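You operate a simulated robot arm through the tools that you are given. There is no shell and no other tool. Be economical: measure what you need, move in short steps, check, and stop when the job is done.

Carry out the task below with a simulated two-armed robot. There is one attempt and no reset: what you move stays moved.

JOB
Take the lid off the cup with the green band and lay it down on the top of the repair bench. Fetch the small brown box and set it on the top of the board bench. Put the white head on the shelf under the packing table. Take the blue filter cartridge from the top of the repair bench and leave it on top of the grey parcel. Take the small cream box from the top of the repair bench and leave it on the flat grey box there. Take the clean green filter from the top of the packing table and put it on the shelf under the repair bench. Take the yellow parcel and put it on the white cover. Fetch the small blue box and set it on the black cover. Any order will do. Set down upright: small brown box, blue filter cartridge, small cream box, clean green filter, yellow parcel, small blue box.

It is judged by the outcome, as a careful person would: the job done as asked, and still so three seconds after it is handed in. It fails if anything else is knocked over, pushed out of place, dropped, spilled or broken. A push-on lid holds only when it is set on centred and level and pressed home; a screw cap is set on level and turned clockwise until tight.

ROBOT AND FRAMES
Two 7-joint arms with two-finger grippers on one trunk, on a base that drives. Base frame: it is fixed to the floor where the robot stands at the start and does not move with it; the origin is under the middle of the robot, x ahead of it, y to its left, z up; the surface under the hand at the start is at about z = 86. Lengths are in cm, angles in degrees, forces in N, time in s.
The left shoulder is at the start at [3.4, 16, 118.1], the right one opposite. With the tool pointing down near the work surface each hand reaches from about 26 to 72 cm from the robot's upright axis, wherever it stands, measured 20 degrees to its own side. Places, roughly: black cover (15x15x2 cm) [-180, -20, 80]; blue filter cartridge (5x5x9 cm) [50, -130, 90]; clean green filter (5x5x7 cm) [60, -290, 80]; cup with the green band (8x8x9 cm) [50, 0, 90]; flat grey box [75, -200, 75]; grey parcel (6x6x10 cm) [60, -70, 90]; shelf under the packing table [70, -320, 20]; shelf under the repair bench [70, -90, 20]; small blue box (7x10x11 cm) [-100, -460, 50]; small brown box (7x10x11 cm) [70, -60, 90]; small cream box (7x10x11 cm) [50, -220, 90]; top of the board bench [-60, 130, 80]; white cover (15x15x2 cm) [-200, -40, 90]; white head (9x9x8 cm) [50, -110, 20]; yellow parcel (14x6x10 cm) [0, -460, 100]. Payload 2.45 kg a hand.
Tool frame (each hand has its own): the origin (TCP) lies between the finger pads and is the grasp point; the fingertips stand 2.6 cm ahead of it; z points along the fingers, y is the line along which they close. The gripper opens to 9.6 cm. The gripper's body begins 6.9 cm behind the TCP.
Orientation is that of the tool frame in the base frame, as [roll, pitch, yaw] about the fixed x, y, z axes, in that order (R = Rz(yaw) Ry(pitch) Rx(roll)). With the fingers straight down and closing along the base's y, the tool's x points along the base's -x, its y along +y and its z along -z.

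CONTROLS
- The arms move only by the tool drive_tool. It takes "left_steps", "right_steps" or both (then of equal length, played together; a hand with none holds still); each is a list of rows, each an object of numbers (a shift or turn left out is 0, a gripper value left out holds the last): "fingers": the finger opening in cm, from 0 to 9.6; "tx", "ty", "tz": the shift along the tool's x, y, z in cm; "wx", "wy", "wz": the turn, a rotation vector about the tool's x, y, z in degrees. In form: [{"fingers": .., "tx": .., "ty": .., "tz": .., "wx": .., "wy": .., "wz": ..}, ...]. A call has 1 to 20 rows; each row shifts and turns the commanded pose from where the row before left it, along the tool's axes as they then stand. Rows are played at 5 a second. More than 5 cm and 8.6 degrees between two rows, or a gripper value outside its range, and nothing of the call is played. A pose out of reach is approached as far as the arm can. The call stops where the force on the tool passes 40 N (or 10 N more than at its start, if that is more) or the arm is blocked; 0.2 s more then pass. The fingers move at their own pace and stop on an object; they squeeze with about 44 N. The grip force told is the motor's: it shows also when the fingers shut on nothing. Time passes only in rows, and 0.2 s behind the last, so rows that do not move let the fingers close. It gives the time, the measured TCP pose, the force on the tool (base axes), the opening and the grip force at its end, in the units of the frame above (readings bear some noise), with the torque about the TCP (base axes, N m) and any sound that the robot's microphone picked up.
- Cameras (640 x 400 px; columns grow to the right, rows downward): "scene" is now at [7.66, -4.79, 165.73]; the picture's right is [-0.57, -0.82, 0.00], its down [-0.62, 0.43, -0.66] and it looks along [0.54, -0.37, -0.75] (base axes); focal length 278 px, centre (320, 200). "left" rides on the left gripper at [8.2, -0.3, -9.8] in its tool frame; the picture's right is [0.04, 1.00, 0.00], its down [-0.73, 0.03, -0.68] and it looks along [-0.68, 0.03, 0.73] (tool axes); focal length 256 px, centre (320, 200). "right" rides on the right gripper at [8.2, 0.3, -9.8] in its tool frame; the picture's right is [-0.04, 1.00, 0.00], its down [-0.73, -0.03, -0.68] and it looks along [-0.68, -0.03, 0.73] (tool axes); focal length 256 px, centre (320, 200). There is no depth. A picture from a camera that has moved, and an enlarged one, comes with that camera's place and axes in the base frame and with its lens.
- get_image(camera): a new picture of that camera. The clock stands still meanwhile.
- raise_lower(by): slides the trunk up (or, below 0, down) by that many cm; the arms and the scene camera ride with it, the base frame stays. It gives what a move gives, with no picture.
- base_move(legs): drives the robot by 1 to 6 legs, each [ahead, left, turn to the left] in cm, cm and degrees, along the robot's own axes; the way and the turn of a leg run together, so that a leg with both is an arc; at most 150 cm and 180 degrees a leg. The arms and the cameras ride along, it lands a little off, and it stops where it bumps. It gives what a move gives.
- aim_head(pan, tilt): turns the head with the scene camera to pan (to the left, within 120 degrees either way) and tilt (down, from -29 to 69), counted from straight ahead of the robot. It gives what a move gives.
- enlarge(camera, box): a new picture of the part [left, top, right, bottom] of that camera's present view, enlarged. The clock stands still meanwhile.
- close_job(): hands the job in; it is judged then, once.

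Go step by step. Nothing tells you exact positions but the pictures and the camera data: compare them with the known pose of the tool, close in by small moves and look again before you grip or let go. The budget is 217 turns and 208 pictures, counting those below and the enlarged ones. Unless the task says otherwise, let go and move clear before handing in.

The tools are called after "Emit:" as a command line: name --argument value ..., lists and objects as JSON in quotes. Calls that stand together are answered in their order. drive_tool: Moves the arms, as the interface text tells. Its arguments: {"type":"object","properties":{"left_steps":{"type":"array","items":{"type":"object","properties":{"fingers":{"type":"number"},"tx":{"type":"number"},"ty":{"type":"number"},"tz":{"type":"number"},"wx":{"type":"number"},"wy":{"type":"number"},"wz":{"type":"number"}}}},"right_steps":{"type":"array","items":{"type":"object","properties":{"fingers":{"type":"number"},"tx":{"type":"number"},"ty":{"type":"number"},"tz":{"type":"number"},"wx":{"type":"number"},"wy":{"type":"number"},"wz":{"type":"number"}}}}},"required":[]} The other tools are called the same way: raise_lower (by) slides the trunk up or down; base_move (legs) drives the base; aim_head (pan, tilt) turns the head that bears the scene camera; get_image (camera) takes a picture; enlarge (camera, box) takes an enlarged picture of a part of a camera's view; close_job () hands the job in.

At the start:

```text
clock: 0.0
left_tcp_pos: [45.32, -2.06, 115.85]
left_ee_rot: [-179.9, 0.0, 180.0]
left_contact_force: [-0.1, -0.6, 1.2]
left_torque: [0.0, -0.01, 0.01]
left_gripper_width: 9.59
left_grip_force: 0.0
right_tcp_pos: [42.28, -46.08, 115.98]
right_ee_rot: [-180.0, -0.1, 179.9]
right_contact_force: [0.6, 1.0, -0.3]
right_torque: [-0.02, -0.02, 0.0]
right_gripper_width: 9.58
right_grip_force: 0.0
trunk travel left (down, up): [-35.0, 21.7]
robot x, y, heading: [0.02, 0.09, 0.0]
head pan, tilt: [-34.4, 48.7]
```

scene: 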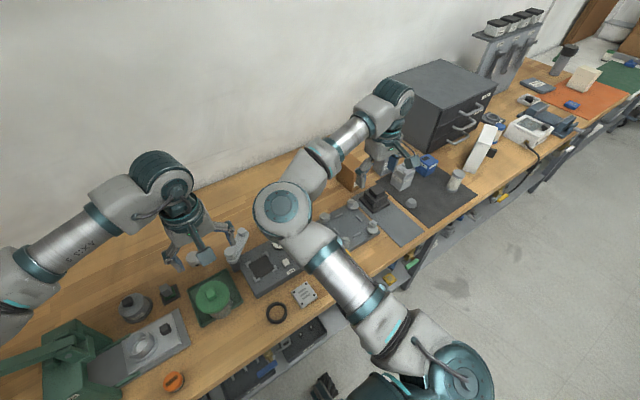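
right: 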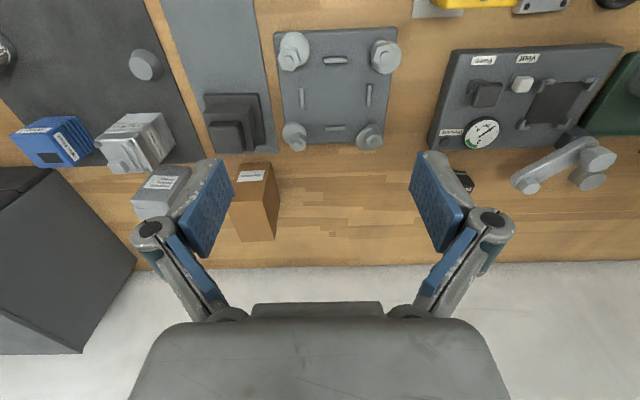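
left: 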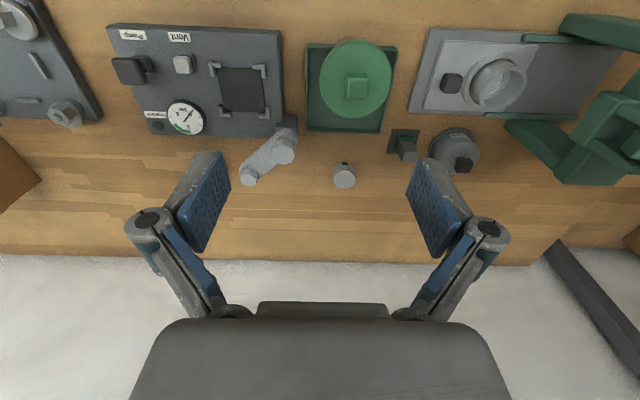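

I see the repair bench ahead with many items, so I'll look around before moving anything.

Emit:
enlarge --camera "scene" --box '[0, 200, 400, 400]'

Emit:
enlarge --camera "scene" --box '[320, 0, 640, 240]'

```text
1.60 times, centred on (200, 300) of scene
camera zoom: at [7.66, -4.79, 165.73], right [-0.57, -0.82, 0.0], down [-0.62, 0.43, -0.66], along [0.54, -0.37, -0.75], focal length 445 px, centre (512, 40)
```

zoom: 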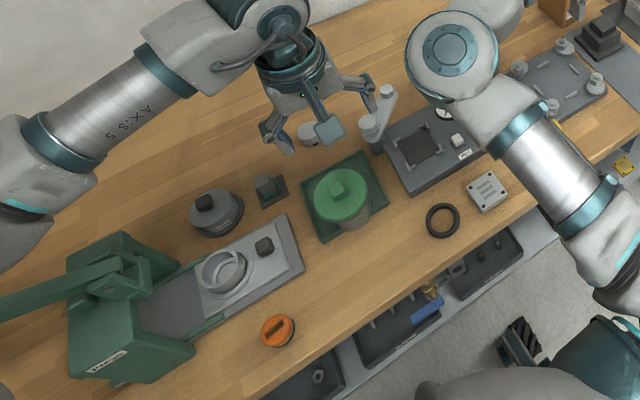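

```text
1.67 times, centred on (480, 120) of scene
camera zoom: at [7.66, -4.79, 165.73], right [-0.57, -0.82, 0.0], down [-0.62, 0.43, -0.66], along [0.54, -0.37, -0.75], focal length 463 px, centre (53, 333)
```

zoom: 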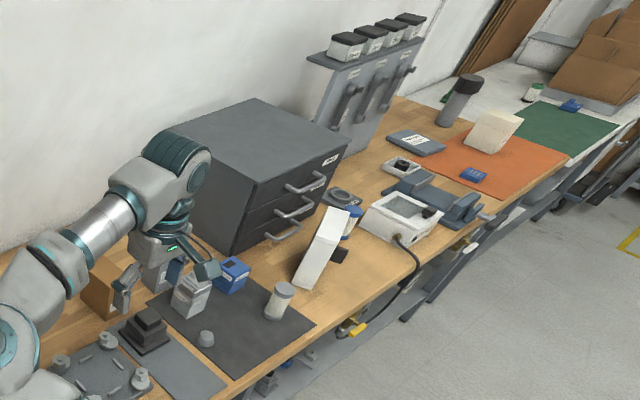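

The cup with the green lid is near (47, 2). I'll zoom in on it from the left hand.

Emit:
enlarge --camera "left" --box '[240, 20, 480, 170]'

Emit:
aim_head --pan 0 --tilt 45

Emit:
get_image --camera "scene"

```text
2.67 times, centred on (360, 95) of left
camera zoom: at [37.03, -2.36, 125.71], right [-0.04, 1.0, 0.0], down [0.73, 0.03, 0.68], along [0.68, 0.03, -0.73], focal length 683 px, centre (213, 480)
```

zoom: 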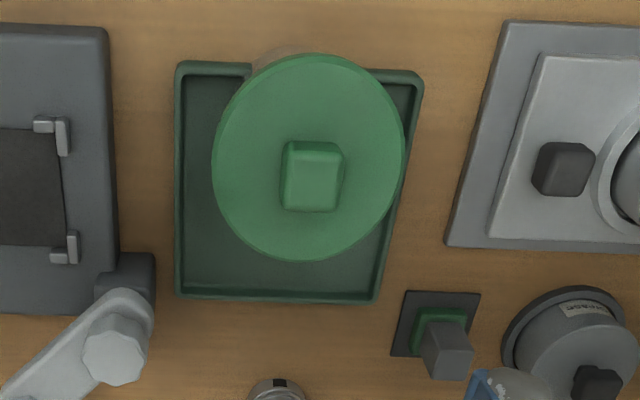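

```text
clock: 1.0
left_tcp_pos: [44.93, -2.01, 115.96]
left_ee_rot: [180.0, 0.0, -179.9]
left_contact_force: [-0.3, -0.4, -0.3]
left_torque: [0.03, 0.0, 0.01]
left_gripper_width: 9.6
left_grip_force: 0.0
right_tcp_pos: [42.01, -46.15, 116.22]
right_ee_rot: [-180.0, 0.0, 180.0]
right_contact_force: [0.3, 0.6, -0.9]
right_torque: [-0.03, 0.02, -0.01]
right_gripper_width: 9.6
right_grip_force: 0.0
trunk travel left (down, up): [-35.0, 21.7]
robot x, y, heading: [-0.18, -0.01, -0.3]
head pan, tilt: [0.0, 45.0]
```

```text
201 pictures are left
camera scene: at [9.33, -0.37, 166.24], right [0.0, -1.0, 0.0], down [-0.71, 0.0, -0.7], along [0.7, 0.0, -0.71], focal length 278 px, centre (320, 200)
```

scene: 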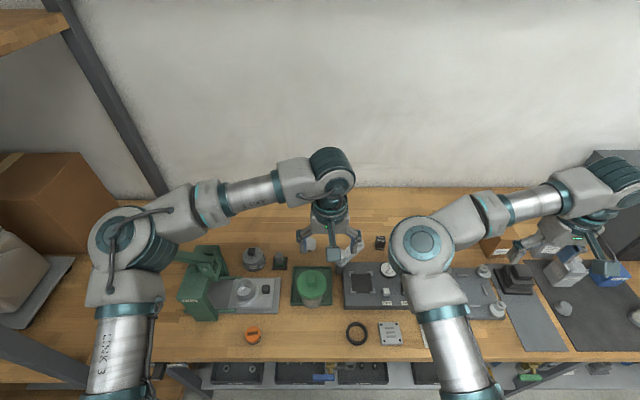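

Emit:
enlarge --camera "scene" --box '[240, 230, 400, 330]'

Emit:
aim_head --pan -60 --tilt 30

Emit:
get_image --camera "scene"

Emit:
aim_head --pan 110 --tilt 30

Emit:
get_image --camera "scene"

```text
4.00 times, centred on (320, 280) of scene
camera zoom: at [9.33, -0.37, 166.24], right [0.0, -1.0, 0.0], down [-0.71, 0.0, -0.7], along [0.7, 0.0, -0.71], focal length 1112 px, centre (320, -120)
```

zoom: 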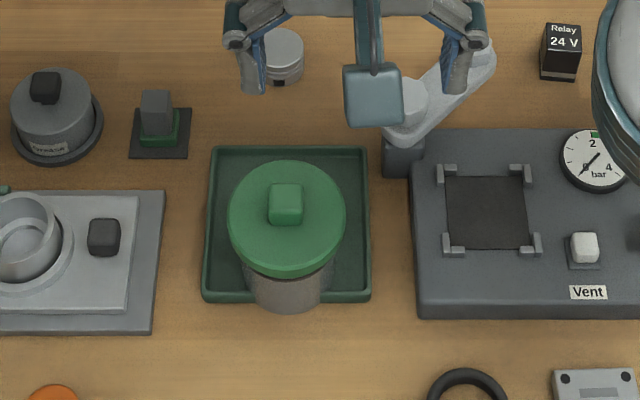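

```text
clock: 2.3
left_tcp_pos: [44.9, -2.07, 116.06]
left_ee_rot: [-179.9, 0.1, 180.0]
left_contact_force: [-0.4, -0.6, -0.8]
left_torque: [-0.01, -0.03, 0.0]
left_gripper_width: 9.61
left_grip_force: 0.0
right_tcp_pos: [41.97, -46.04, 116.23]
right_ee_rot: [180.0, 0.1, -180.0]
right_contact_force: [-0.4, 0.6, -0.4]
right_torque: [0.0, 0.04, -0.02]
right_gripper_width: 9.59
right_grip_force: 0.2
trunk travel left (down, up): [-35.0, 21.7]
robot x, y, heading: [0.01, -0.09, -0.0]
head pan, tilt: [-60.0, 30.0]
```

```text
199 pictures are left
camera scene: at [5.75, -8.2, 168.51], right [-0.87, -0.5, 0.0], down [-0.25, 0.43, -0.86], along [0.43, -0.75, -0.5], focal length 278 px, centre (320, 200)
```

scene: 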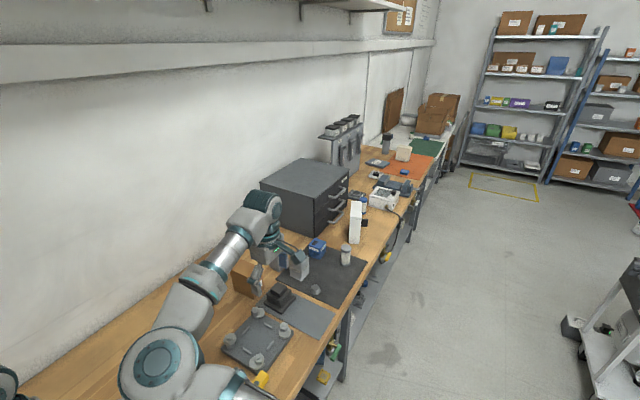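

```text
clock: 4.9
left_tcp_pos: [44.75, -2.05, 116.07]
left_ee_rot: [179.9, 0.1, -180.0]
left_contact_force: [0.2, -0.1, -0.3]
left_torque: [0.03, 0.03, -0.01]
left_gripper_width: 9.63
left_grip_force: 0.0
right_tcp_pos: [42.03, -46.24, 116.3]
right_ee_rot: [180.0, 0.1, -180.0]
right_contact_force: [0.4, 0.0, -0.3]
right_torque: [0.0, 0.02, 0.03]
right_gripper_width: 9.56
right_grip_force: 0.1
trunk travel left (down, up): [-35.0, 21.7]
robot x, y, heading: [0.03, 0.33, 0.1]
head pan, tilt: [110.0, 30.0]
```

```text
198 pictures are left
camera scene: at [-1.88, 8.15, 168.56], right [0.94, 0.34, 0.0], down [0.17, -0.47, -0.87], along [-0.3, 0.81, -0.5], focal length 278 px, centre (320, 200)
```

scene: 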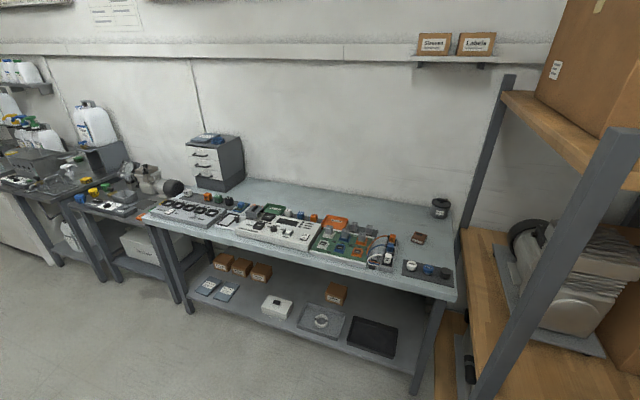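

The lid centre is about (46.2, 2.1) with the knob top near z=98. I'll bring the left hand above it with the fingers half closed.

Emit:
drive_tool --left_steps '[{"fingers": 5, "tx": -1.3, "ty": 4.1}, {"tz": 4}, {"tz": 4}, {"tz": 2}, {}]'

Emit:
aim_head --pan 0 --tilt 50

Emit:
get_image --camera "left"

Emit:
enlarge --camera "scene" --box '[220, 180, 400, 300]'

```text
clock: 6.1
left_tcp_pos: [46.19, 2.09, 106.04]
left_ee_rot: [179.9, 0.2, -180.0]
left_contact_force: [-0.2, -0.9, -0.7]
left_torque: [0.01, 0.02, 0.01]
left_gripper_width: 5.0
left_grip_force: 0.0
right_tcp_pos: [42.09, -46.19, 116.2]
right_ee_rot: [180.0, 0.2, -180.0]
right_contact_force: [0.7, 0.6, -0.1]
right_torque: [-0.02, -0.01, 0.02]
right_gripper_width: 9.61
right_grip_force: 0.0
trunk travel left (down, up): [-35.0, 21.7]
robot x, y, heading: [0.03, 0.16, -0.1]
head pan, tilt: [110.0, 30.0]
```

```text
clock: 8.0
left_tcp_pos: [46.26, 2.02, 106.15]
left_ee_rot: [179.9, 0.1, 179.9]
left_contact_force: [0.1, 0.0, -0.3]
left_torque: [-0.04, -0.01, -0.01]
left_gripper_width: 5.03
left_grip_force: 0.0
right_tcp_pos: [41.99, -46.12, 116.09]
right_ee_rot: [-180.0, 0.1, -179.9]
right_contact_force: [0.2, -0.5, 0.6]
right_torque: [0.0, -0.02, 0.04]
right_gripper_width: 9.6
right_grip_force: 0.1
trunk travel left (down, up): [-35.0, 21.7]
robot x, y, heading: [0.13, 0.12, -0.0]
head pan, tilt: [0.0, 50.0]
```

```text
197 pictures are left
camera left: at [37.96, 1.75, 115.86], right [-0.04, 1.0, 0.0], down [0.73, 0.03, 0.68], along [0.68, 0.03, -0.73], focal length 256 px, centre (320, 200)
```

left: 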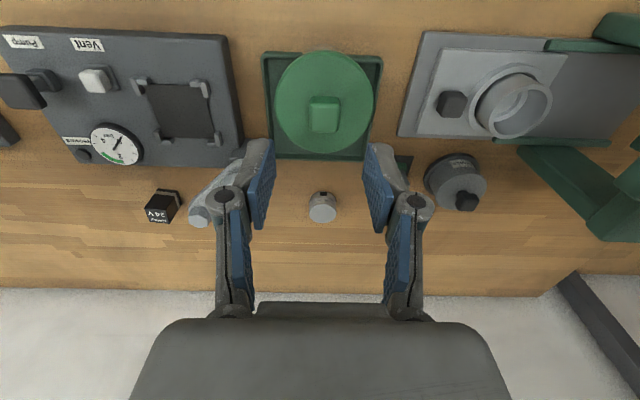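

```text
3.33 times, centred on (310, 240) of scene
camera zoom: at [8.92, -0.3, 165.55], right [0.0, -1.0, 0.0], down [-0.77, 0.0, -0.64], along [0.64, 0.0, -0.77], focal length 926 px, centre (353, 67)
```

zoom: 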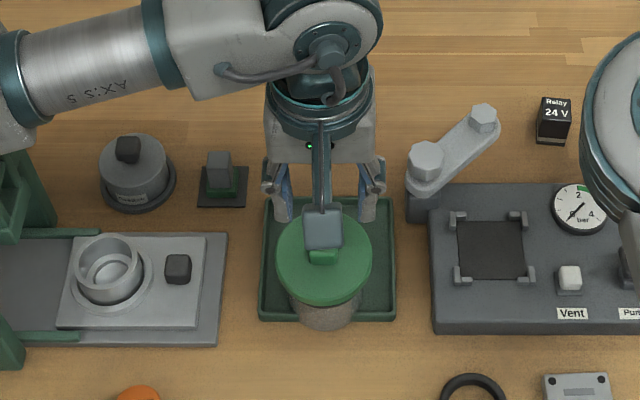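

Emit:
drive_tool --left_steps '[{"tz": 2}, {"tz": 2}, {}]'

Emit:
get_image --camera "left"

```text
clock: 8.8
left_tcp_pos: [46.11, 2.14, 102.04]
left_ee_rot: [-180.0, 0.1, -180.0]
left_contact_force: [0.3, 0.9, 0.0]
left_torque: [0.01, -0.03, 0.02]
left_gripper_width: 5.01
left_grip_force: 0.0
right_tcp_pos: [41.92, -46.05, 116.28]
right_ee_rot: [180.0, 0.2, -180.0]
right_contact_force: [0.2, 0.7, -0.1]
right_torque: [0.01, 0.01, -0.02]
right_gripper_width: 9.58
right_grip_force: 0.1
trunk travel left (down, up): [-35.0, 21.7]
robot x, y, heading: [-0.04, -0.01, -0.0]
head pan, tilt: [0.0, 50.0]
```

```text
195 pictures are left
camera left: at [37.92, 1.77, 111.87], right [-0.04, 1.0, 0.0], down [0.73, 0.03, 0.68], along [0.68, 0.03, -0.73], focal length 256 px, centre (320, 200)
```

left: 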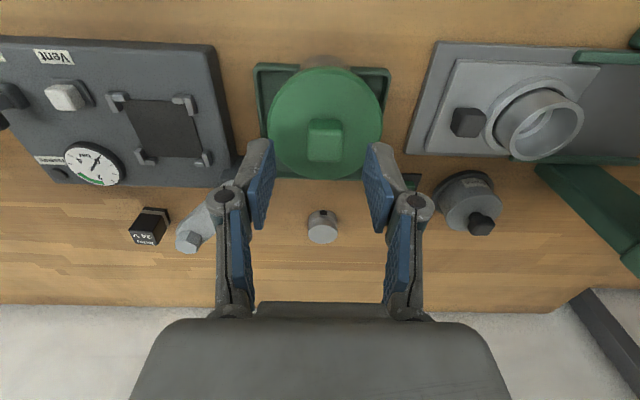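

Emit:
drive_tool --left_steps '[{"tz": 1.5}, {"tz": 1}, {"tz": 0.5}, {}]'

Emit:
get_image --camera "left"

Emit:
get_image --camera "scene"

```text
clock: 9.8
left_tcp_pos: [46.07, 2.07, 99.08]
left_ee_rot: [179.9, 0.0, 180.0]
left_contact_force: [-0.8, -0.1, -1.0]
left_torque: [0.0, 0.02, 0.03]
left_gripper_width: 5.02
left_grip_force: 0.1
right_tcp_pos: [42.09, -45.98, 116.12]
right_ee_rot: [179.9, 0.1, -180.0]
right_contact_force: [-0.3, -0.1, 0.1]
right_torque: [0.0, 0.0, 0.02]
right_gripper_width: 9.62
right_grip_force: 0.0
trunk travel left (down, up): [-35.0, 21.7]
robot x, y, heading: [-0.32, 0.01, -0.1]
head pan, tilt: [0.0, 50.0]
```

```text
194 pictures are left
camera left: at [37.97, 1.77, 108.84], right [-0.04, 1.0, 0.0], down [0.73, 0.03, 0.68], along [0.68, 0.03, -0.73], focal length 256 px, centre (320, 200)
```

left: 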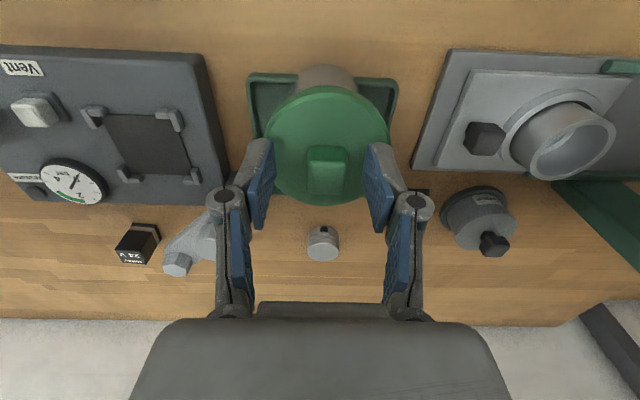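

```text
193 pictures are left
camera scene: at [8.92, -0.3, 165.55], right [0.0, -1.0, 0.0], down [-0.77, 0.0, -0.64], along [0.64, 0.0, -0.77], focal length 278 px, centre (320, 200)
```

scene: 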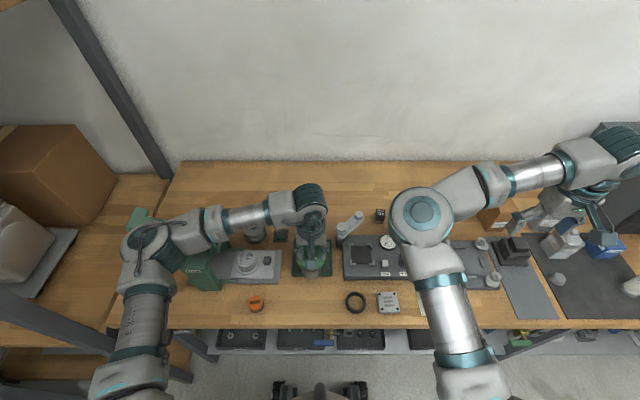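

Emit:
drive_tool --left_steps '[{"tz": 0.4}, {"fingers": 0}, {}, {}, {"tz": -0.5}, {"tz": -0.5}, {}]'

Emit:
get_image --camera "left"

Emit:
enlarge --camera "scene" --box '[250, 200, 370, 300]'

```text
clock: 11.4
left_tcp_pos: [46.14, 1.99, 99.69]
left_ee_rot: [179.9, 0.1, -180.0]
left_contact_force: [-0.9, -0.7, 0.6]
left_torque: [-0.02, 0.05, 0.04]
left_gripper_width: 2.34
left_grip_force: 44.1
right_tcp_pos: [42.05, -46.09, 116.25]
right_ee_rot: [-180.0, 0.2, 180.0]
right_contact_force: [0.1, 0.0, -0.3]
right_torque: [-0.02, 0.04, 0.01]
right_gripper_width: 9.57
right_grip_force: 0.0
trunk travel left (down, up): [-35.0, 21.7]
robot x, y, heading: [-0.12, -0.33, -0.0]
head pan, tilt: [0.0, 50.0]
heard: snap
```

```text
192 pictures are left
camera left: at [37.96, 1.74, 109.44], right [-0.04, 1.0, 0.0], down [0.73, 0.03, 0.68], along [0.68, 0.03, -0.73], focal length 256 px, centre (320, 200)
```

left: 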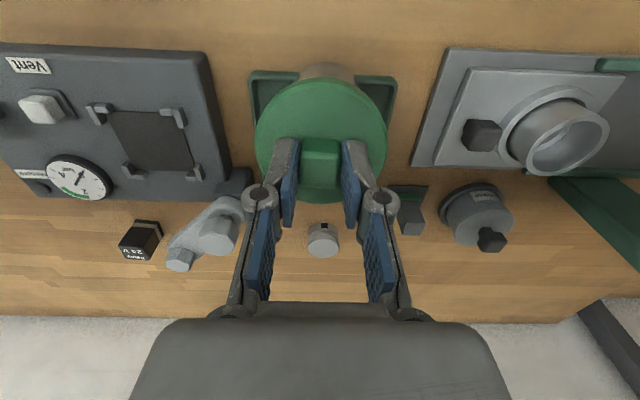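

```text
4.00 times, centred on (310, 250) of scene
camera zoom: at [8.94, -0.36, 165.55], right [0.0, -1.0, 0.0], down [-0.77, 0.0, -0.64], along [0.64, 0.0, -0.77], focal length 1112 px, centre (360, 0)
```

zoom: 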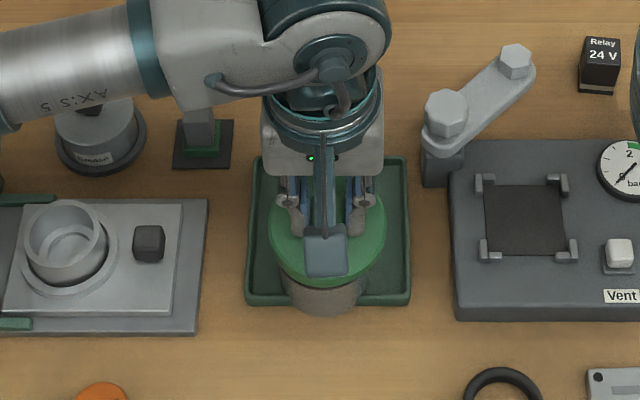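

A snap was heard, so the lid has popped off. I'll lift it straight up.

Emit:
drive_tool --left_steps '[{"tz": -0.5}, {"tz": -1}, {"tz": -2}, {"tz": -3}, {"tz": -3}, {"tz": -3}, {}]'

Emit:
get_image --camera "left"

Emit:
get_image --camera "scene"

```text
clock: 13.0
left_tcp_pos: [46.21, 2.09, 112.18]
left_ee_rot: [-179.9, 0.0, 180.0]
left_contact_force: [-0.7, -0.3, -0.4]
left_torque: [0.04, 0.02, 0.02]
left_gripper_width: 2.23
left_grip_force: 44.0
right_tcp_pos: [42.16, -46.09, 116.24]
right_ee_rot: [-179.9, 0.1, 179.9]
right_contact_force: [-0.3, 0.4, -0.1]
right_torque: [-0.02, 0.0, 0.04]
right_gripper_width: 9.6
right_grip_force: 0.1
trunk travel left (down, up): [-35.0, 21.7]
robot x, y, heading: [0.13, -0.03, -0.1]
head pan, tilt: [0.0, 50.0]
```

```text
190 pictures are left
camera left: at [38.04, 1.82, 122.05], right [-0.04, 1.0, 0.0], down [0.73, 0.03, 0.68], along [0.68, 0.03, -0.73], focal length 256 px, centre (320, 200)
```

left: 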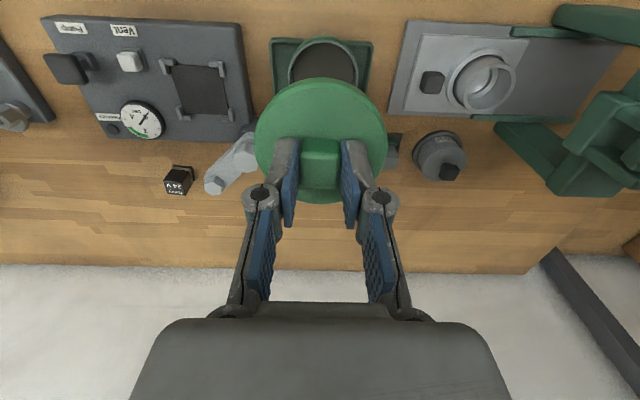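

```text
189 pictures are left
camera scene: at [8.95, -0.32, 165.55], right [0.0, -1.0, 0.0], down [-0.77, 0.0, -0.64], along [0.64, 0.0, -0.77], focal length 278 px, centre (320, 200)
```

scene: 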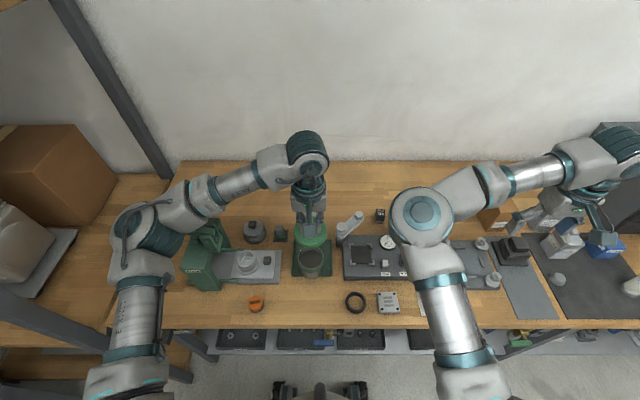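

The cup stays put and the lid is free. I'll set the lid on the empty front area at about (36.5, 4.5), between the orange cap and the ring.

Emit:
drive_tool --left_steps '[{"tx": 5}, {"tx": 4.7, "ty": 1.4}, {"tz": 4}, {"tz": 4}, {"tz": 4}, {"tz": 4}, {"tz": 3}, {}]'

Emit:
get_image --camera "left"

Emit:
enlarge --camera "scene" --box '[220, 220, 420, 345]'

```text
clock: 14.8
left_tcp_pos: [36.36, 3.62, 93.1]
left_ee_rot: [-180.0, 0.1, 180.0]
left_contact_force: [0.0, 0.1, -0.3]
left_torque: [0.03, 0.0, 0.0]
left_gripper_width: 2.26
left_grip_force: 43.6
right_tcp_pos: [42.17, -46.16, 116.21]
right_ee_rot: [-180.0, 0.1, -179.9]
right_contact_force: [-0.1, 0.1, 0.9]
right_torque: [0.05, 0.01, -0.02]
right_gripper_width: 9.59
right_grip_force: 0.1
trunk travel left (down, up): [-35.0, 21.7]
robot x, y, heading: [-0.06, 0.14, -0.1]
head pan, tilt: [0.0, 50.0]
```

```text
188 pictures are left
camera left: at [28.23, 3.19, 102.88], right [-0.04, 1.0, 0.0], down [0.73, 0.03, 0.68], along [0.68, 0.03, -0.73], focal length 256 px, centre (320, 200)
```

left: 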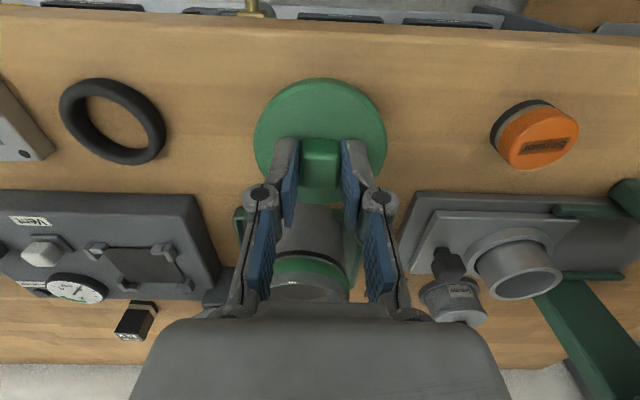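

```text
3.20 times, centred on (320, 282) of scene
camera zoom: at [8.85, -0.29, 165.56], right [0.0, -1.0, 0.0], down [-0.77, 0.0, -0.64], along [0.64, 0.0, -0.77], focal length 890 px, centre (320, -64)
```

zoom: 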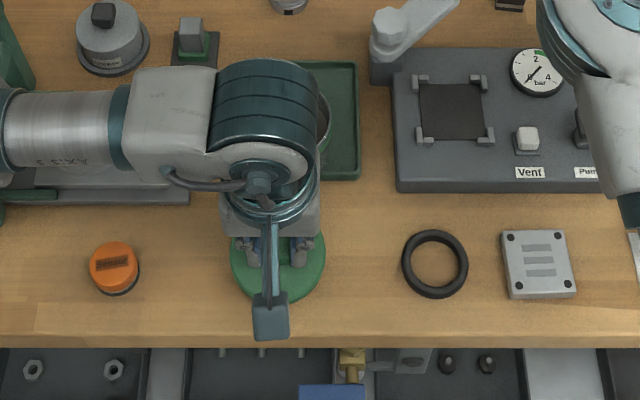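

The cup's green band is visible, which confirms the right cup. Lowering the lid to contact.

Emit:
drive_tool --left_steps '[{"tz": 0.7}, {"tz": 0.4}, {"tz": 0.4}, {"tz": 0.3}, {}]'

```text
clock: 16.0
left_tcp_pos: [36.49, 3.54, 91.35]
left_ee_rot: [180.0, 0.1, 180.0]
left_contact_force: [0.4, -0.5, 0.1]
left_torque: [-0.02, 0.03, -0.02]
left_gripper_width: 2.29
left_grip_force: 44.0
right_tcp_pos: [42.02, -46.01, 116.24]
right_ee_rot: [-179.9, 0.1, -180.0]
right_contact_force: [0.1, 0.4, -0.3]
right_torque: [-0.03, -0.03, -0.01]
right_gripper_width: 9.58
right_grip_force: 0.1
trunk travel left (down, up): [-35.0, 21.7]
robot x, y, heading: [-0.29, 0.14, 0.1]
head pan, tilt: [0.0, 50.0]
```

Emit:
drive_tool --left_steps '[{"tz": 0.3}, {"tz": 0.3}, {"tz": 0.3}, {"tz": 0.2}]'

Emit:
get_image --camera "left"

```text
clock: 16.8
left_tcp_pos: [36.57, 3.66, 90.88]
left_ee_rot: [-179.8, 0.6, -179.9]
left_contact_force: [-1.3, 2.7, 9.3]
left_torque: [0.09, 0.4, -0.18]
left_gripper_width: 2.27
left_grip_force: 44.0
right_tcp_pos: [41.83, -45.93, 116.37]
right_ee_rot: [-179.9, 0.2, -179.9]
right_contact_force: [0.2, -0.7, -0.2]
right_torque: [-0.01, 0.01, -0.01]
right_gripper_width: 9.61
right_grip_force: 0.2
trunk travel left (down, up): [-35.0, 21.7]
robot x, y, heading: [-0.25, 0.01, -0.0]
head pan, tilt: [0.0, 50.0]
stopped in row 3 (left hand): the force on the tool passed its limit at 48 N (the readings are from after the stop); the commanded pose is now the measured one
```

```text
186 pictures are left
camera left: at [28.27, 3.28, 100.57], right [-0.04, 1.0, 0.0], down [0.73, 0.03, 0.69], along [0.69, 0.02, -0.73], focal length 256 px, centre (320, 200)
```

left: 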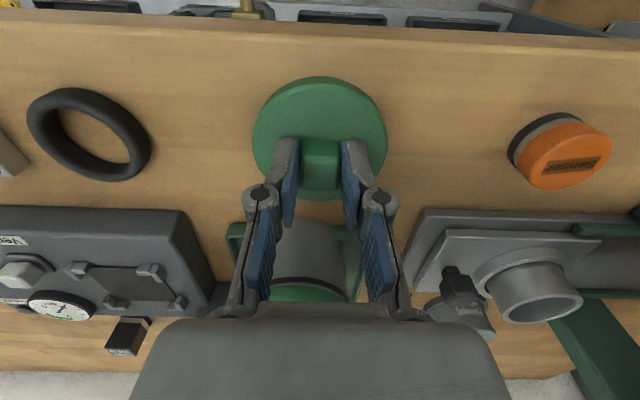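

The lid is on the bench, so I'll release it and lift clear.

Emit:
drive_tool --left_steps '[{"fingers": 5}, {}, {"tz": -2}, {"tz": -4}, {"tz": -5}, {"tz": -5}, {"tz": -5}, {"tz": -5}]'

Emit:
get_image --camera "left"

Emit:
aim_head --pan -50 --tilt 45

Emit:
get_image --camera "scene"

Emit:
get_image --camera "right"

```text
clock: 18.6
left_tcp_pos: [36.42, 3.49, 117.01]
left_ee_rot: [-179.7, 0.6, -179.9]
left_contact_force: [0.2, -0.6, 0.0]
left_torque: [0.01, 0.0, 0.02]
left_gripper_width: 5.01
left_grip_force: 0.1
right_tcp_pos: [41.77, -46.2, 116.27]
right_ee_rot: [-179.9, 0.4, -180.0]
right_contact_force: [-0.2, 0.4, -0.1]
right_torque: [0.03, -0.02, 0.0]
right_gripper_width: 9.58
right_grip_force: 0.0
trunk travel left (down, up): [-35.0, 21.7]
robot x, y, heading: [0.35, -0.1, -0.0]
head pan, tilt: [0.0, 50.0]
```

```text
185 pictures are left
camera left: at [28.02, 3.21, 126.62], right [-0.04, 1.0, 0.0], down [0.73, 0.03, 0.69], along [0.69, 0.03, -0.73], focal length 256 px, centre (320, 200)
```

left: 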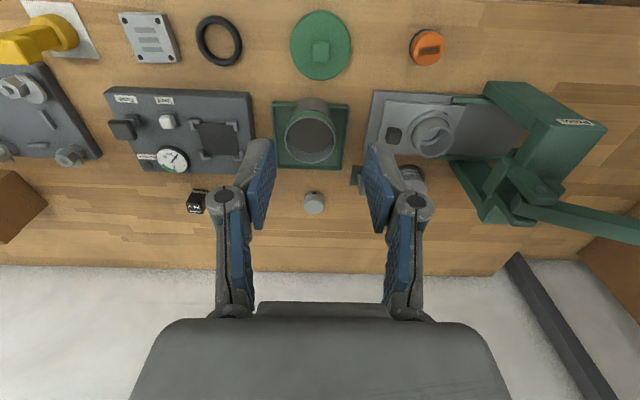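

```text
clock: 19.7
left_tcp_pos: [36.3, 3.54, 116.8]
left_ee_rot: [-179.8, 0.6, -179.9]
left_contact_force: [-0.6, -0.5, -0.2]
left_torque: [-0.01, 0.01, 0.01]
left_gripper_width: 4.99
left_grip_force: 0.1
right_tcp_pos: [41.89, -46.01, 116.39]
right_ee_rot: [-180.0, 0.2, 180.0]
right_contact_force: [-0.3, -0.4, 0.1]
right_torque: [0.01, -0.01, -0.05]
right_gripper_width: 9.62
right_grip_force: 0.0
trunk travel left (down, up): [-35.0, 21.7]
robot x, y, heading: [-0.05, -0.25, 0.2]
head pan, tilt: [-50.0, 45.0]
```

```text
184 pictures are left
camera scene: at [6.39, -6.51, 166.25], right [-0.77, -0.64, 0.0], down [-0.46, 0.54, -0.7], along [0.45, -0.54, -0.71], focal length 278 px, centre (320, 200)
```

scene: 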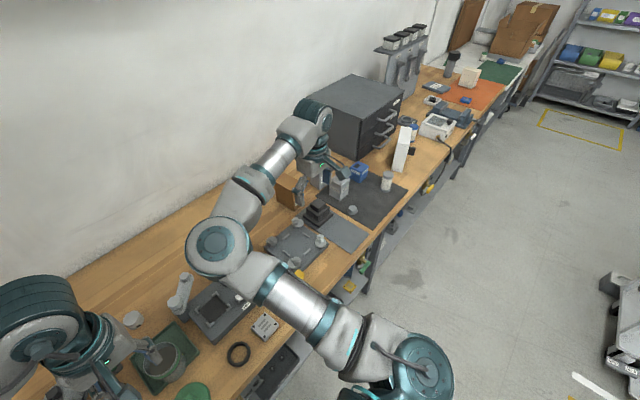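

```text
183 pictures are left
camera right: at [33.67, -45.71, 126.06], right [0.04, 1.0, 0.0], down [0.73, -0.03, 0.68], along [0.68, -0.03, -0.73], focal length 256 px, centre (320, 200)
```

right: 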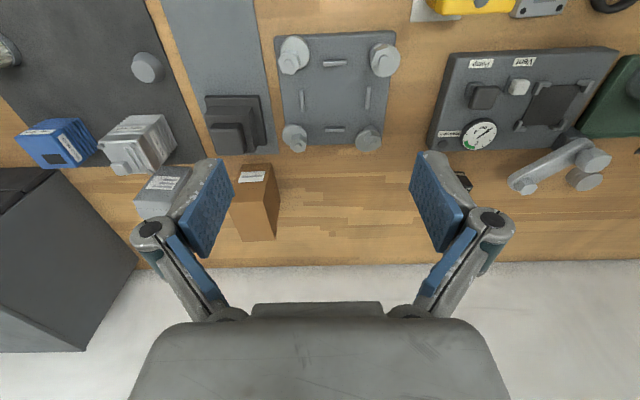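

Lid placed. Next is the brown box near (60, -57), with the grey parcel beside it. I'll zoom in there.

Emit:
enlarge --camera "right" --box '[0, 90, 320, 290]'

Emit:
enlarge --camera "scene" --box '[260, 100, 460, 225]'

```text
2.00 times, centred on (160, 190) of right
camera zoom: at [33.67, -45.71, 126.06], right [0.04, 1.0, 0.0], down [0.73, -0.03, 0.68], along [0.68, -0.03, -0.73], focal length 512 px, centre (640, 220)
```

zoom: 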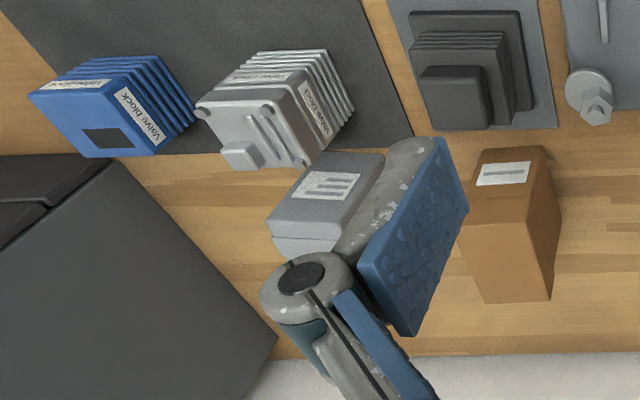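

```text
3.20 times, centred on (360, 162) of scene
camera zoom: at [6.39, -6.51, 166.25], right [-0.77, -0.64, 0.0], down [-0.46, 0.54, -0.7], along [0.45, -0.54, -0.71], focal length 890 px, centre (192, 320)
```

zoom: 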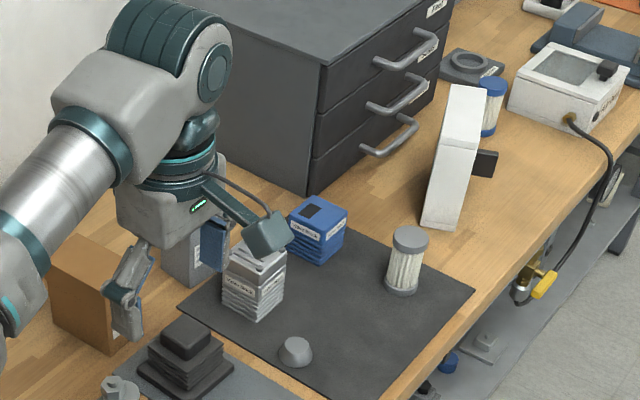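

I'll pull the right hand inward, then shift the base right about 42 cm so the box lies in the right arm's reach.

Emit:
drive_tool --right_steps '[{"ty": 5, "tx": 1}, {"ty": 5, "tx": 1}, {"ty": 5, "tx": 1}, {"tz": -3}]'

Emit:
base_move --legs '[[0, -42, 0]]'

Emit:
get_image --camera "right"

Emit:
get_image --camera "scene"

```text
refused: row 1 steps farther than a row can; nothing moved
```

```text
clock: 22.3
left_tcp_pos: [36.38, -39.09, 116.89]
left_ee_rot: [-179.8, 0.5, 179.8]
left_contact_force: [-0.1, -0.1, -1.0]
left_torque: [-0.01, 0.03, 0.01]
left_gripper_width: 4.99
left_grip_force: 0.1
right_tcp_pos: [41.43, -88.81, 116.37]
right_ee_rot: [-180.0, 0.2, 179.5]
right_contact_force: [0.5, 0.0, 0.3]
right_torque: [0.02, 0.03, -0.01]
right_gripper_width: 9.59
right_grip_force: 0.0
trunk travel left (down, up): [-35.0, 21.7]
robot x, y, heading: [-0.49, -42.26, -0.5]
head pan, tilt: [-50.0, 45.0]
```

```text
180 pictures are left
camera right: at [33.3, -88.43, 126.02], right [0.05, 1.0, 0.0], down [0.73, -0.03, 0.68], along [0.68, -0.03, -0.73], focal length 256 px, centre (320, 200)
```

right: 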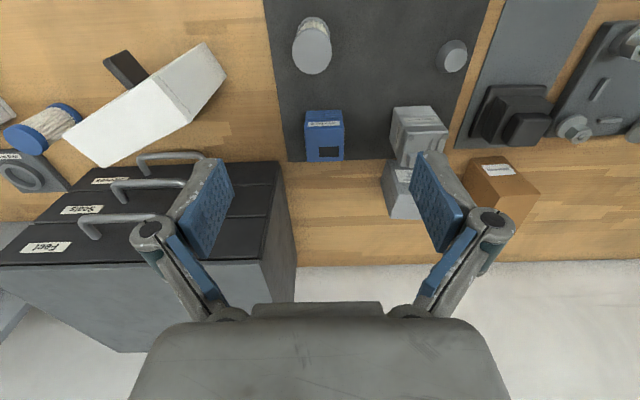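

```text
179 pictures are left
camera scene: at [6.26, -49.05, 166.25], right [-0.77, -0.64, 0.0], down [-0.45, 0.54, -0.7], along [0.45, -0.54, -0.71], focal length 278 px, centre (320, 200)
```

scene: 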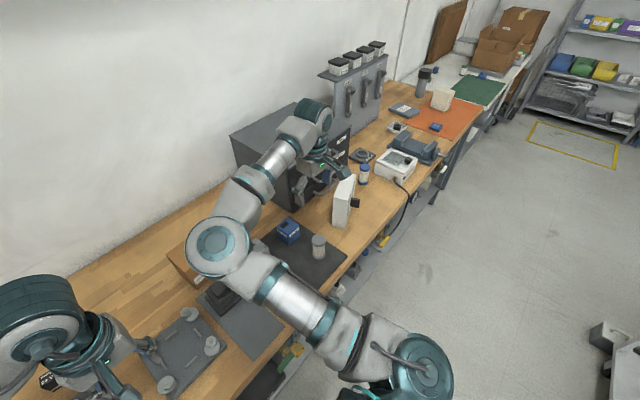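

Emit:
drive_tool --right_steps '[{"ty": 4.9}, {"ty": 4.9}, {"ty": 4.9}, {"ty": 4.9}, {"ty": 4.9}, {"ty": 4.9}, {"tx": -4.9}, {"tx": -4.9}, {"tx": -4.9}, {}]' --left_steps '[{"ty": 4.9}, {"ty": 4.9}, {"ty": 3}, {}, {}, {}, {}, {}, {}, {}]'

Emit:
get_image --camera "right"

Emit:
get_image --camera "scene"

```text
clock: 24.5
left_tcp_pos: [36.07, -26.44, 116.92]
left_ee_rot: [-180.0, 0.9, 179.8]
left_contact_force: [0.0, 0.0, 0.0]
left_torque: [0.02, -0.03, -0.02]
left_gripper_width: 5.01
left_grip_force: 0.0
right_tcp_pos: [57.78, -82.48, 117.04]
right_ee_rot: [179.9, 0.6, 179.5]
right_contact_force: [-1.5, -1.4, -0.9]
right_torque: [-0.03, 0.01, 0.01]
right_gripper_width: 9.58
right_grip_force: 0.1
right hand out of reach, approached as far as the arm can: row 2, 3, 4, 5, 6
trunk travel left (down, up): [-35.0, 21.7]
robot x, y, heading: [-0.26, -42.53, -0.3]
head pan, tilt: [-50.0, 45.0]
```

```text
178 pictures are left
camera right: at [49.47, -82.07, 126.69], right [0.05, 1.0, 0.0], down [0.73, -0.04, 0.68], along [0.68, -0.03, -0.73], focal length 256 px, centre (320, 200)
```

right: 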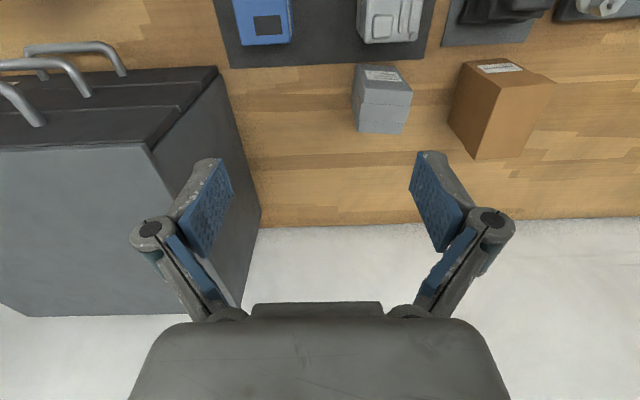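

```text
177 pictures are left
camera scene: at [6.23, -49.58, 166.23], right [-0.77, -0.64, 0.0], down [-0.45, 0.55, -0.7], along [0.45, -0.54, -0.71], focal length 278 px, centre (320, 200)
```

scene: 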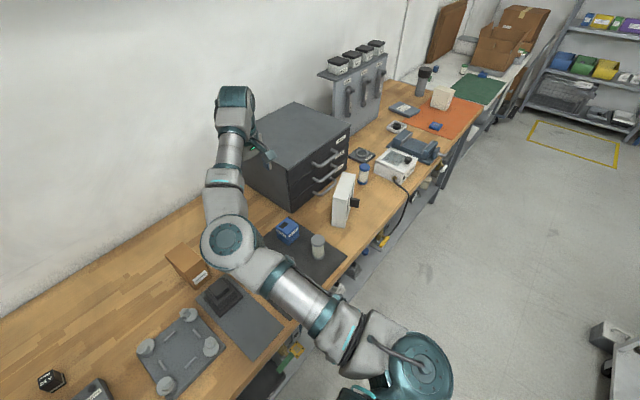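

The right arm stalled moving inward near x=41. I'll try again from the farther-out pose in small steps.

Emit:
drive_tool --right_steps '[{"ty": 3}, {"ty": 3}, {"ty": 3}, {}]'

```text
clock: 25.5
left_tcp_pos: [35.95, -26.04, 116.77]
left_ee_rot: [-179.7, 0.8, 179.8]
left_contact_force: [0.5, 0.2, 0.6]
left_torque: [-0.05, 0.01, -0.01]
left_gripper_width: 4.98
left_grip_force: 0.0
right_tcp_pos: [57.71, -73.1, 117.18]
right_ee_rot: [-179.9, 0.3, 179.6]
right_contact_force: [-1.1, -0.3, -0.7]
right_torque: [-0.01, 0.02, -0.02]
right_gripper_width: 9.61
right_grip_force: 0.0
trunk travel left (down, up): [-35.0, 21.7]
robot x, y, heading: [-0.36, -42.21, -0.5]
head pan, tilt: [-50.0, 45.0]
```

Emit:
drive_tool --right_steps '[{"ty": 4}, {"ty": 4}, {"ty": 4}, {"ty": 2, "tx": -3}, {"tx": -3}, {}]'

Emit:
get_image --camera "right"

```text
clock: 26.9
left_tcp_pos: [35.96, -26.24, 116.91]
left_ee_rot: [-179.8, 0.8, 179.8]
left_contact_force: [-0.4, 0.2, -0.5]
left_torque: [0.01, 0.02, 0.01]
left_gripper_width: 5.04
left_grip_force: 0.0
right_tcp_pos: [66.18, -61.46, 116.34]
right_ee_rot: [-179.9, 0.4, 179.5]
right_contact_force: [-1.0, -0.2, 0.1]
right_torque: [0.0, 0.0, -0.02]
right_gripper_width: 9.6
right_grip_force: 0.1
right hand out of reach, approached as far as the arm can: row 1, 2, 5
trunk travel left (down, up): [-35.0, 21.7]
robot x, y, heading: [-0.3, -42.49, -0.4]
head pan, tilt: [-50.0, 45.0]
```

```text
176 pictures are left
camera right: at [58.0, -61.09, 126.06], right [0.05, 1.0, 0.0], down [0.73, -0.04, 0.68], along [0.68, -0.03, -0.73], focal length 256 px, centre (320, 200)
```

right: 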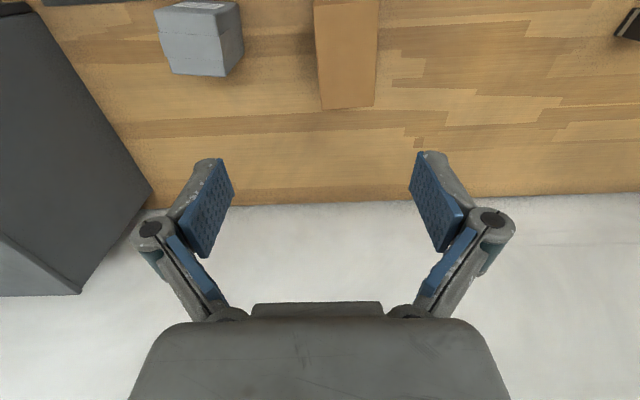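

Emit:
drive_tool --right_steps '[{"ty": 3}, {"tz": 4}, {"tz": 4}, {"tz": 4}, {}]'

Emit:
get_image --camera "right"

```text
clock: 28.1
left_tcp_pos: [35.97, -26.13, 116.95]
left_ee_rot: [-179.8, 0.9, 179.7]
left_contact_force: [-1.1, 0.5, -0.2]
left_torque: [0.02, 0.01, 0.01]
left_gripper_width: 4.99
left_grip_force: 0.0
right_tcp_pos: [65.58, -57.96, 103.93]
right_ee_rot: [179.9, 0.4, 179.6]
right_contact_force: [0.4, -0.3, -0.2]
right_torque: [0.0, 0.0, 0.04]
right_gripper_width: 9.61
right_grip_force: 0.1
right hand out of reach, approached as far as the arm can: row 1
trunk travel left (down, up): [-35.0, 21.7]
robot x, y, heading: [0.08, -42.52, -0.4]
head pan, tilt: [-50.0, 45.0]
```

```text
175 pictures are left
camera right: at [57.37, -57.41, 113.72], right [0.05, 1.0, 0.0], down [0.73, -0.03, 0.68], along [0.68, -0.03, -0.73], focal length 256 px, centre (320, 200)
```

right: 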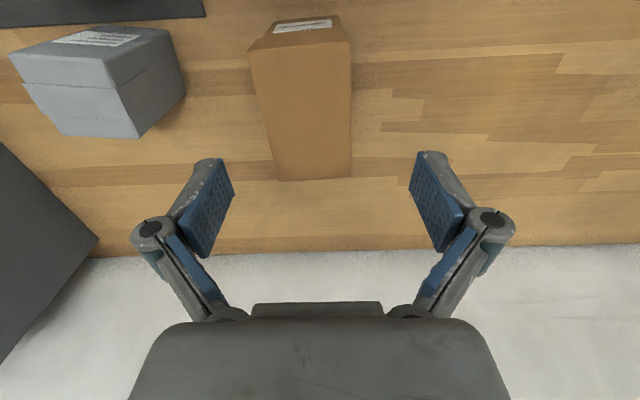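

Emit:
drive_tool --right_steps '[{"ty": -1.0, "tx": -0.6, "wz": -4}, {"tz": 3}, {"tz": 1}, {}]'

Emit:
get_image --camera "right"

```text
clock: 29.1
left_tcp_pos: [36.01, -26.06, 116.83]
left_ee_rot: [-179.7, 0.8, 179.8]
left_contact_force: [1.0, -0.1, -0.5]
left_torque: [0.02, 0.0, 0.0]
left_gripper_width: 5.02
left_grip_force: 0.1
right_tcp_pos: [66.16, -58.75, 100.12]
right_ee_rot: [-179.8, 0.3, -176.3]
right_contact_force: [-0.3, 0.8, -0.3]
right_torque: [-0.01, -0.01, -0.01]
right_gripper_width: 9.59
right_grip_force: 0.1
trunk travel left (down, up): [-35.0, 21.7]
robot x, y, heading: [-0.19, -42.69, -0.3]
head pan, tilt: [-50.0, 45.0]
```

```text
174 pictures are left
camera right: at [57.94, -58.9, 109.78], right [-0.02, 1.0, 0.0], down [0.73, 0.02, 0.68], along [0.68, 0.01, -0.73], focal length 256 px, centre (320, 200)
```

right: 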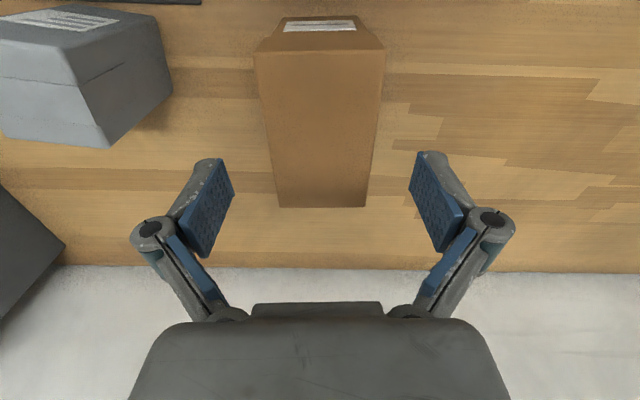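

Emit:
drive_tool --right_steps '[{"tz": 2}, {"tz": 2}, {"tz": 2}, {"tz": 0.7}, {"fingers": 0}, {}, {}, {"tz": -1}, {"tz": -3}, {"tz": -4}, {}]'

Emit:
get_image --camera "right"

```text
clock: 31.5
left_tcp_pos: [36.0, -26.16, 116.94]
left_ee_rot: [-179.6, 0.8, 179.8]
left_contact_force: [0.2, 0.0, 0.5]
left_torque: [0.02, 0.02, -0.01]
left_gripper_width: 5.0
left_grip_force: 0.1
right_tcp_pos: [66.34, -58.9, 101.31]
right_ee_rot: [-179.8, 0.3, -176.4]
right_contact_force: [0.2, 0.1, -1.7]
right_torque: [-0.02, 0.0, 0.03]
right_gripper_width: 6.12
right_grip_force: 43.9
trunk travel left (down, up): [-35.0, 21.7]
robot x, y, heading: [-0.32, -42.36, -0.5]
head pan, tilt: [-50.0, 45.0]
```

```text
173 pictures are left
camera right: at [58.08, -59.01, 111.07], right [-0.02, 1.0, 0.0], down [0.73, 0.02, 0.68], along [0.68, 0.01, -0.73], focal length 256 px, centre (320, 200)
```

right: 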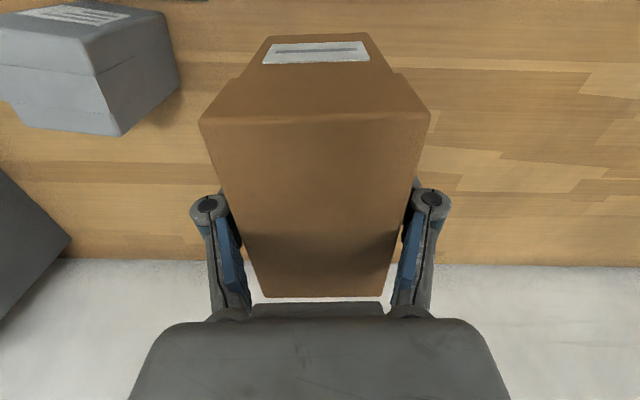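

Box is held. I'll lift and retract it, watching whether the arm can draw in.

Emit:
drive_tool --right_steps '[{"tz": -4}, {"tz": -4}, {"tz": -4}, {"tx": 3}, {"tx": 3}, {"tx": 3}, {"tx": 3}, {"tx": 3}, {"tx": 3}]'

Emit:
get_image --camera "scene"

```text
clock: 33.5
left_tcp_pos: [35.85, -26.26, 116.74]
left_ee_rot: [-179.7, 0.9, 179.8]
left_contact_force: [0.1, -0.3, -0.6]
left_torque: [-0.03, 0.0, 0.01]
left_gripper_width: 4.98
left_grip_force: 0.0
right_tcp_pos: [63.57, -61.54, 114.59]
right_ee_rot: [-179.9, 0.4, -176.4]
right_contact_force: [-0.3, -0.5, -2.0]
right_torque: [0.01, -0.01, -0.02]
right_gripper_width: 6.11
right_grip_force: 44.3
right hand out of reach, approached as far as the arm can: row 4, 5, 6, 7, 8, 9
trunk travel left (down, up): [-35.0, 21.7]
robot x, y, heading: [-0.1, -42.38, -0.1]
head pan, tilt: [-50.0, 45.0]
```

```text
172 pictures are left
camera scene: at [6.31, -48.7, 166.26], right [-0.77, -0.64, 0.0], down [-0.45, 0.54, -0.71], along [0.45, -0.54, -0.71], focal length 278 px, centre (320, 200)
```

scene: 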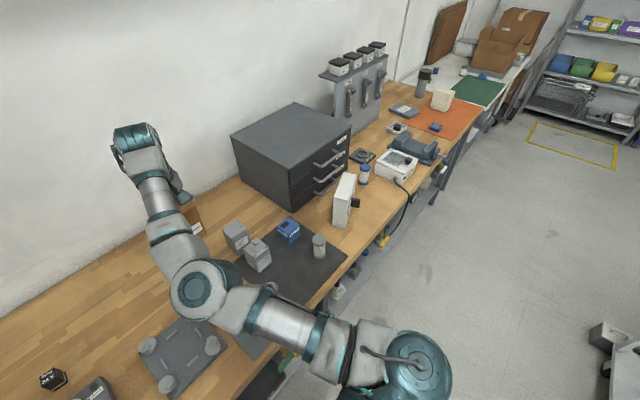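

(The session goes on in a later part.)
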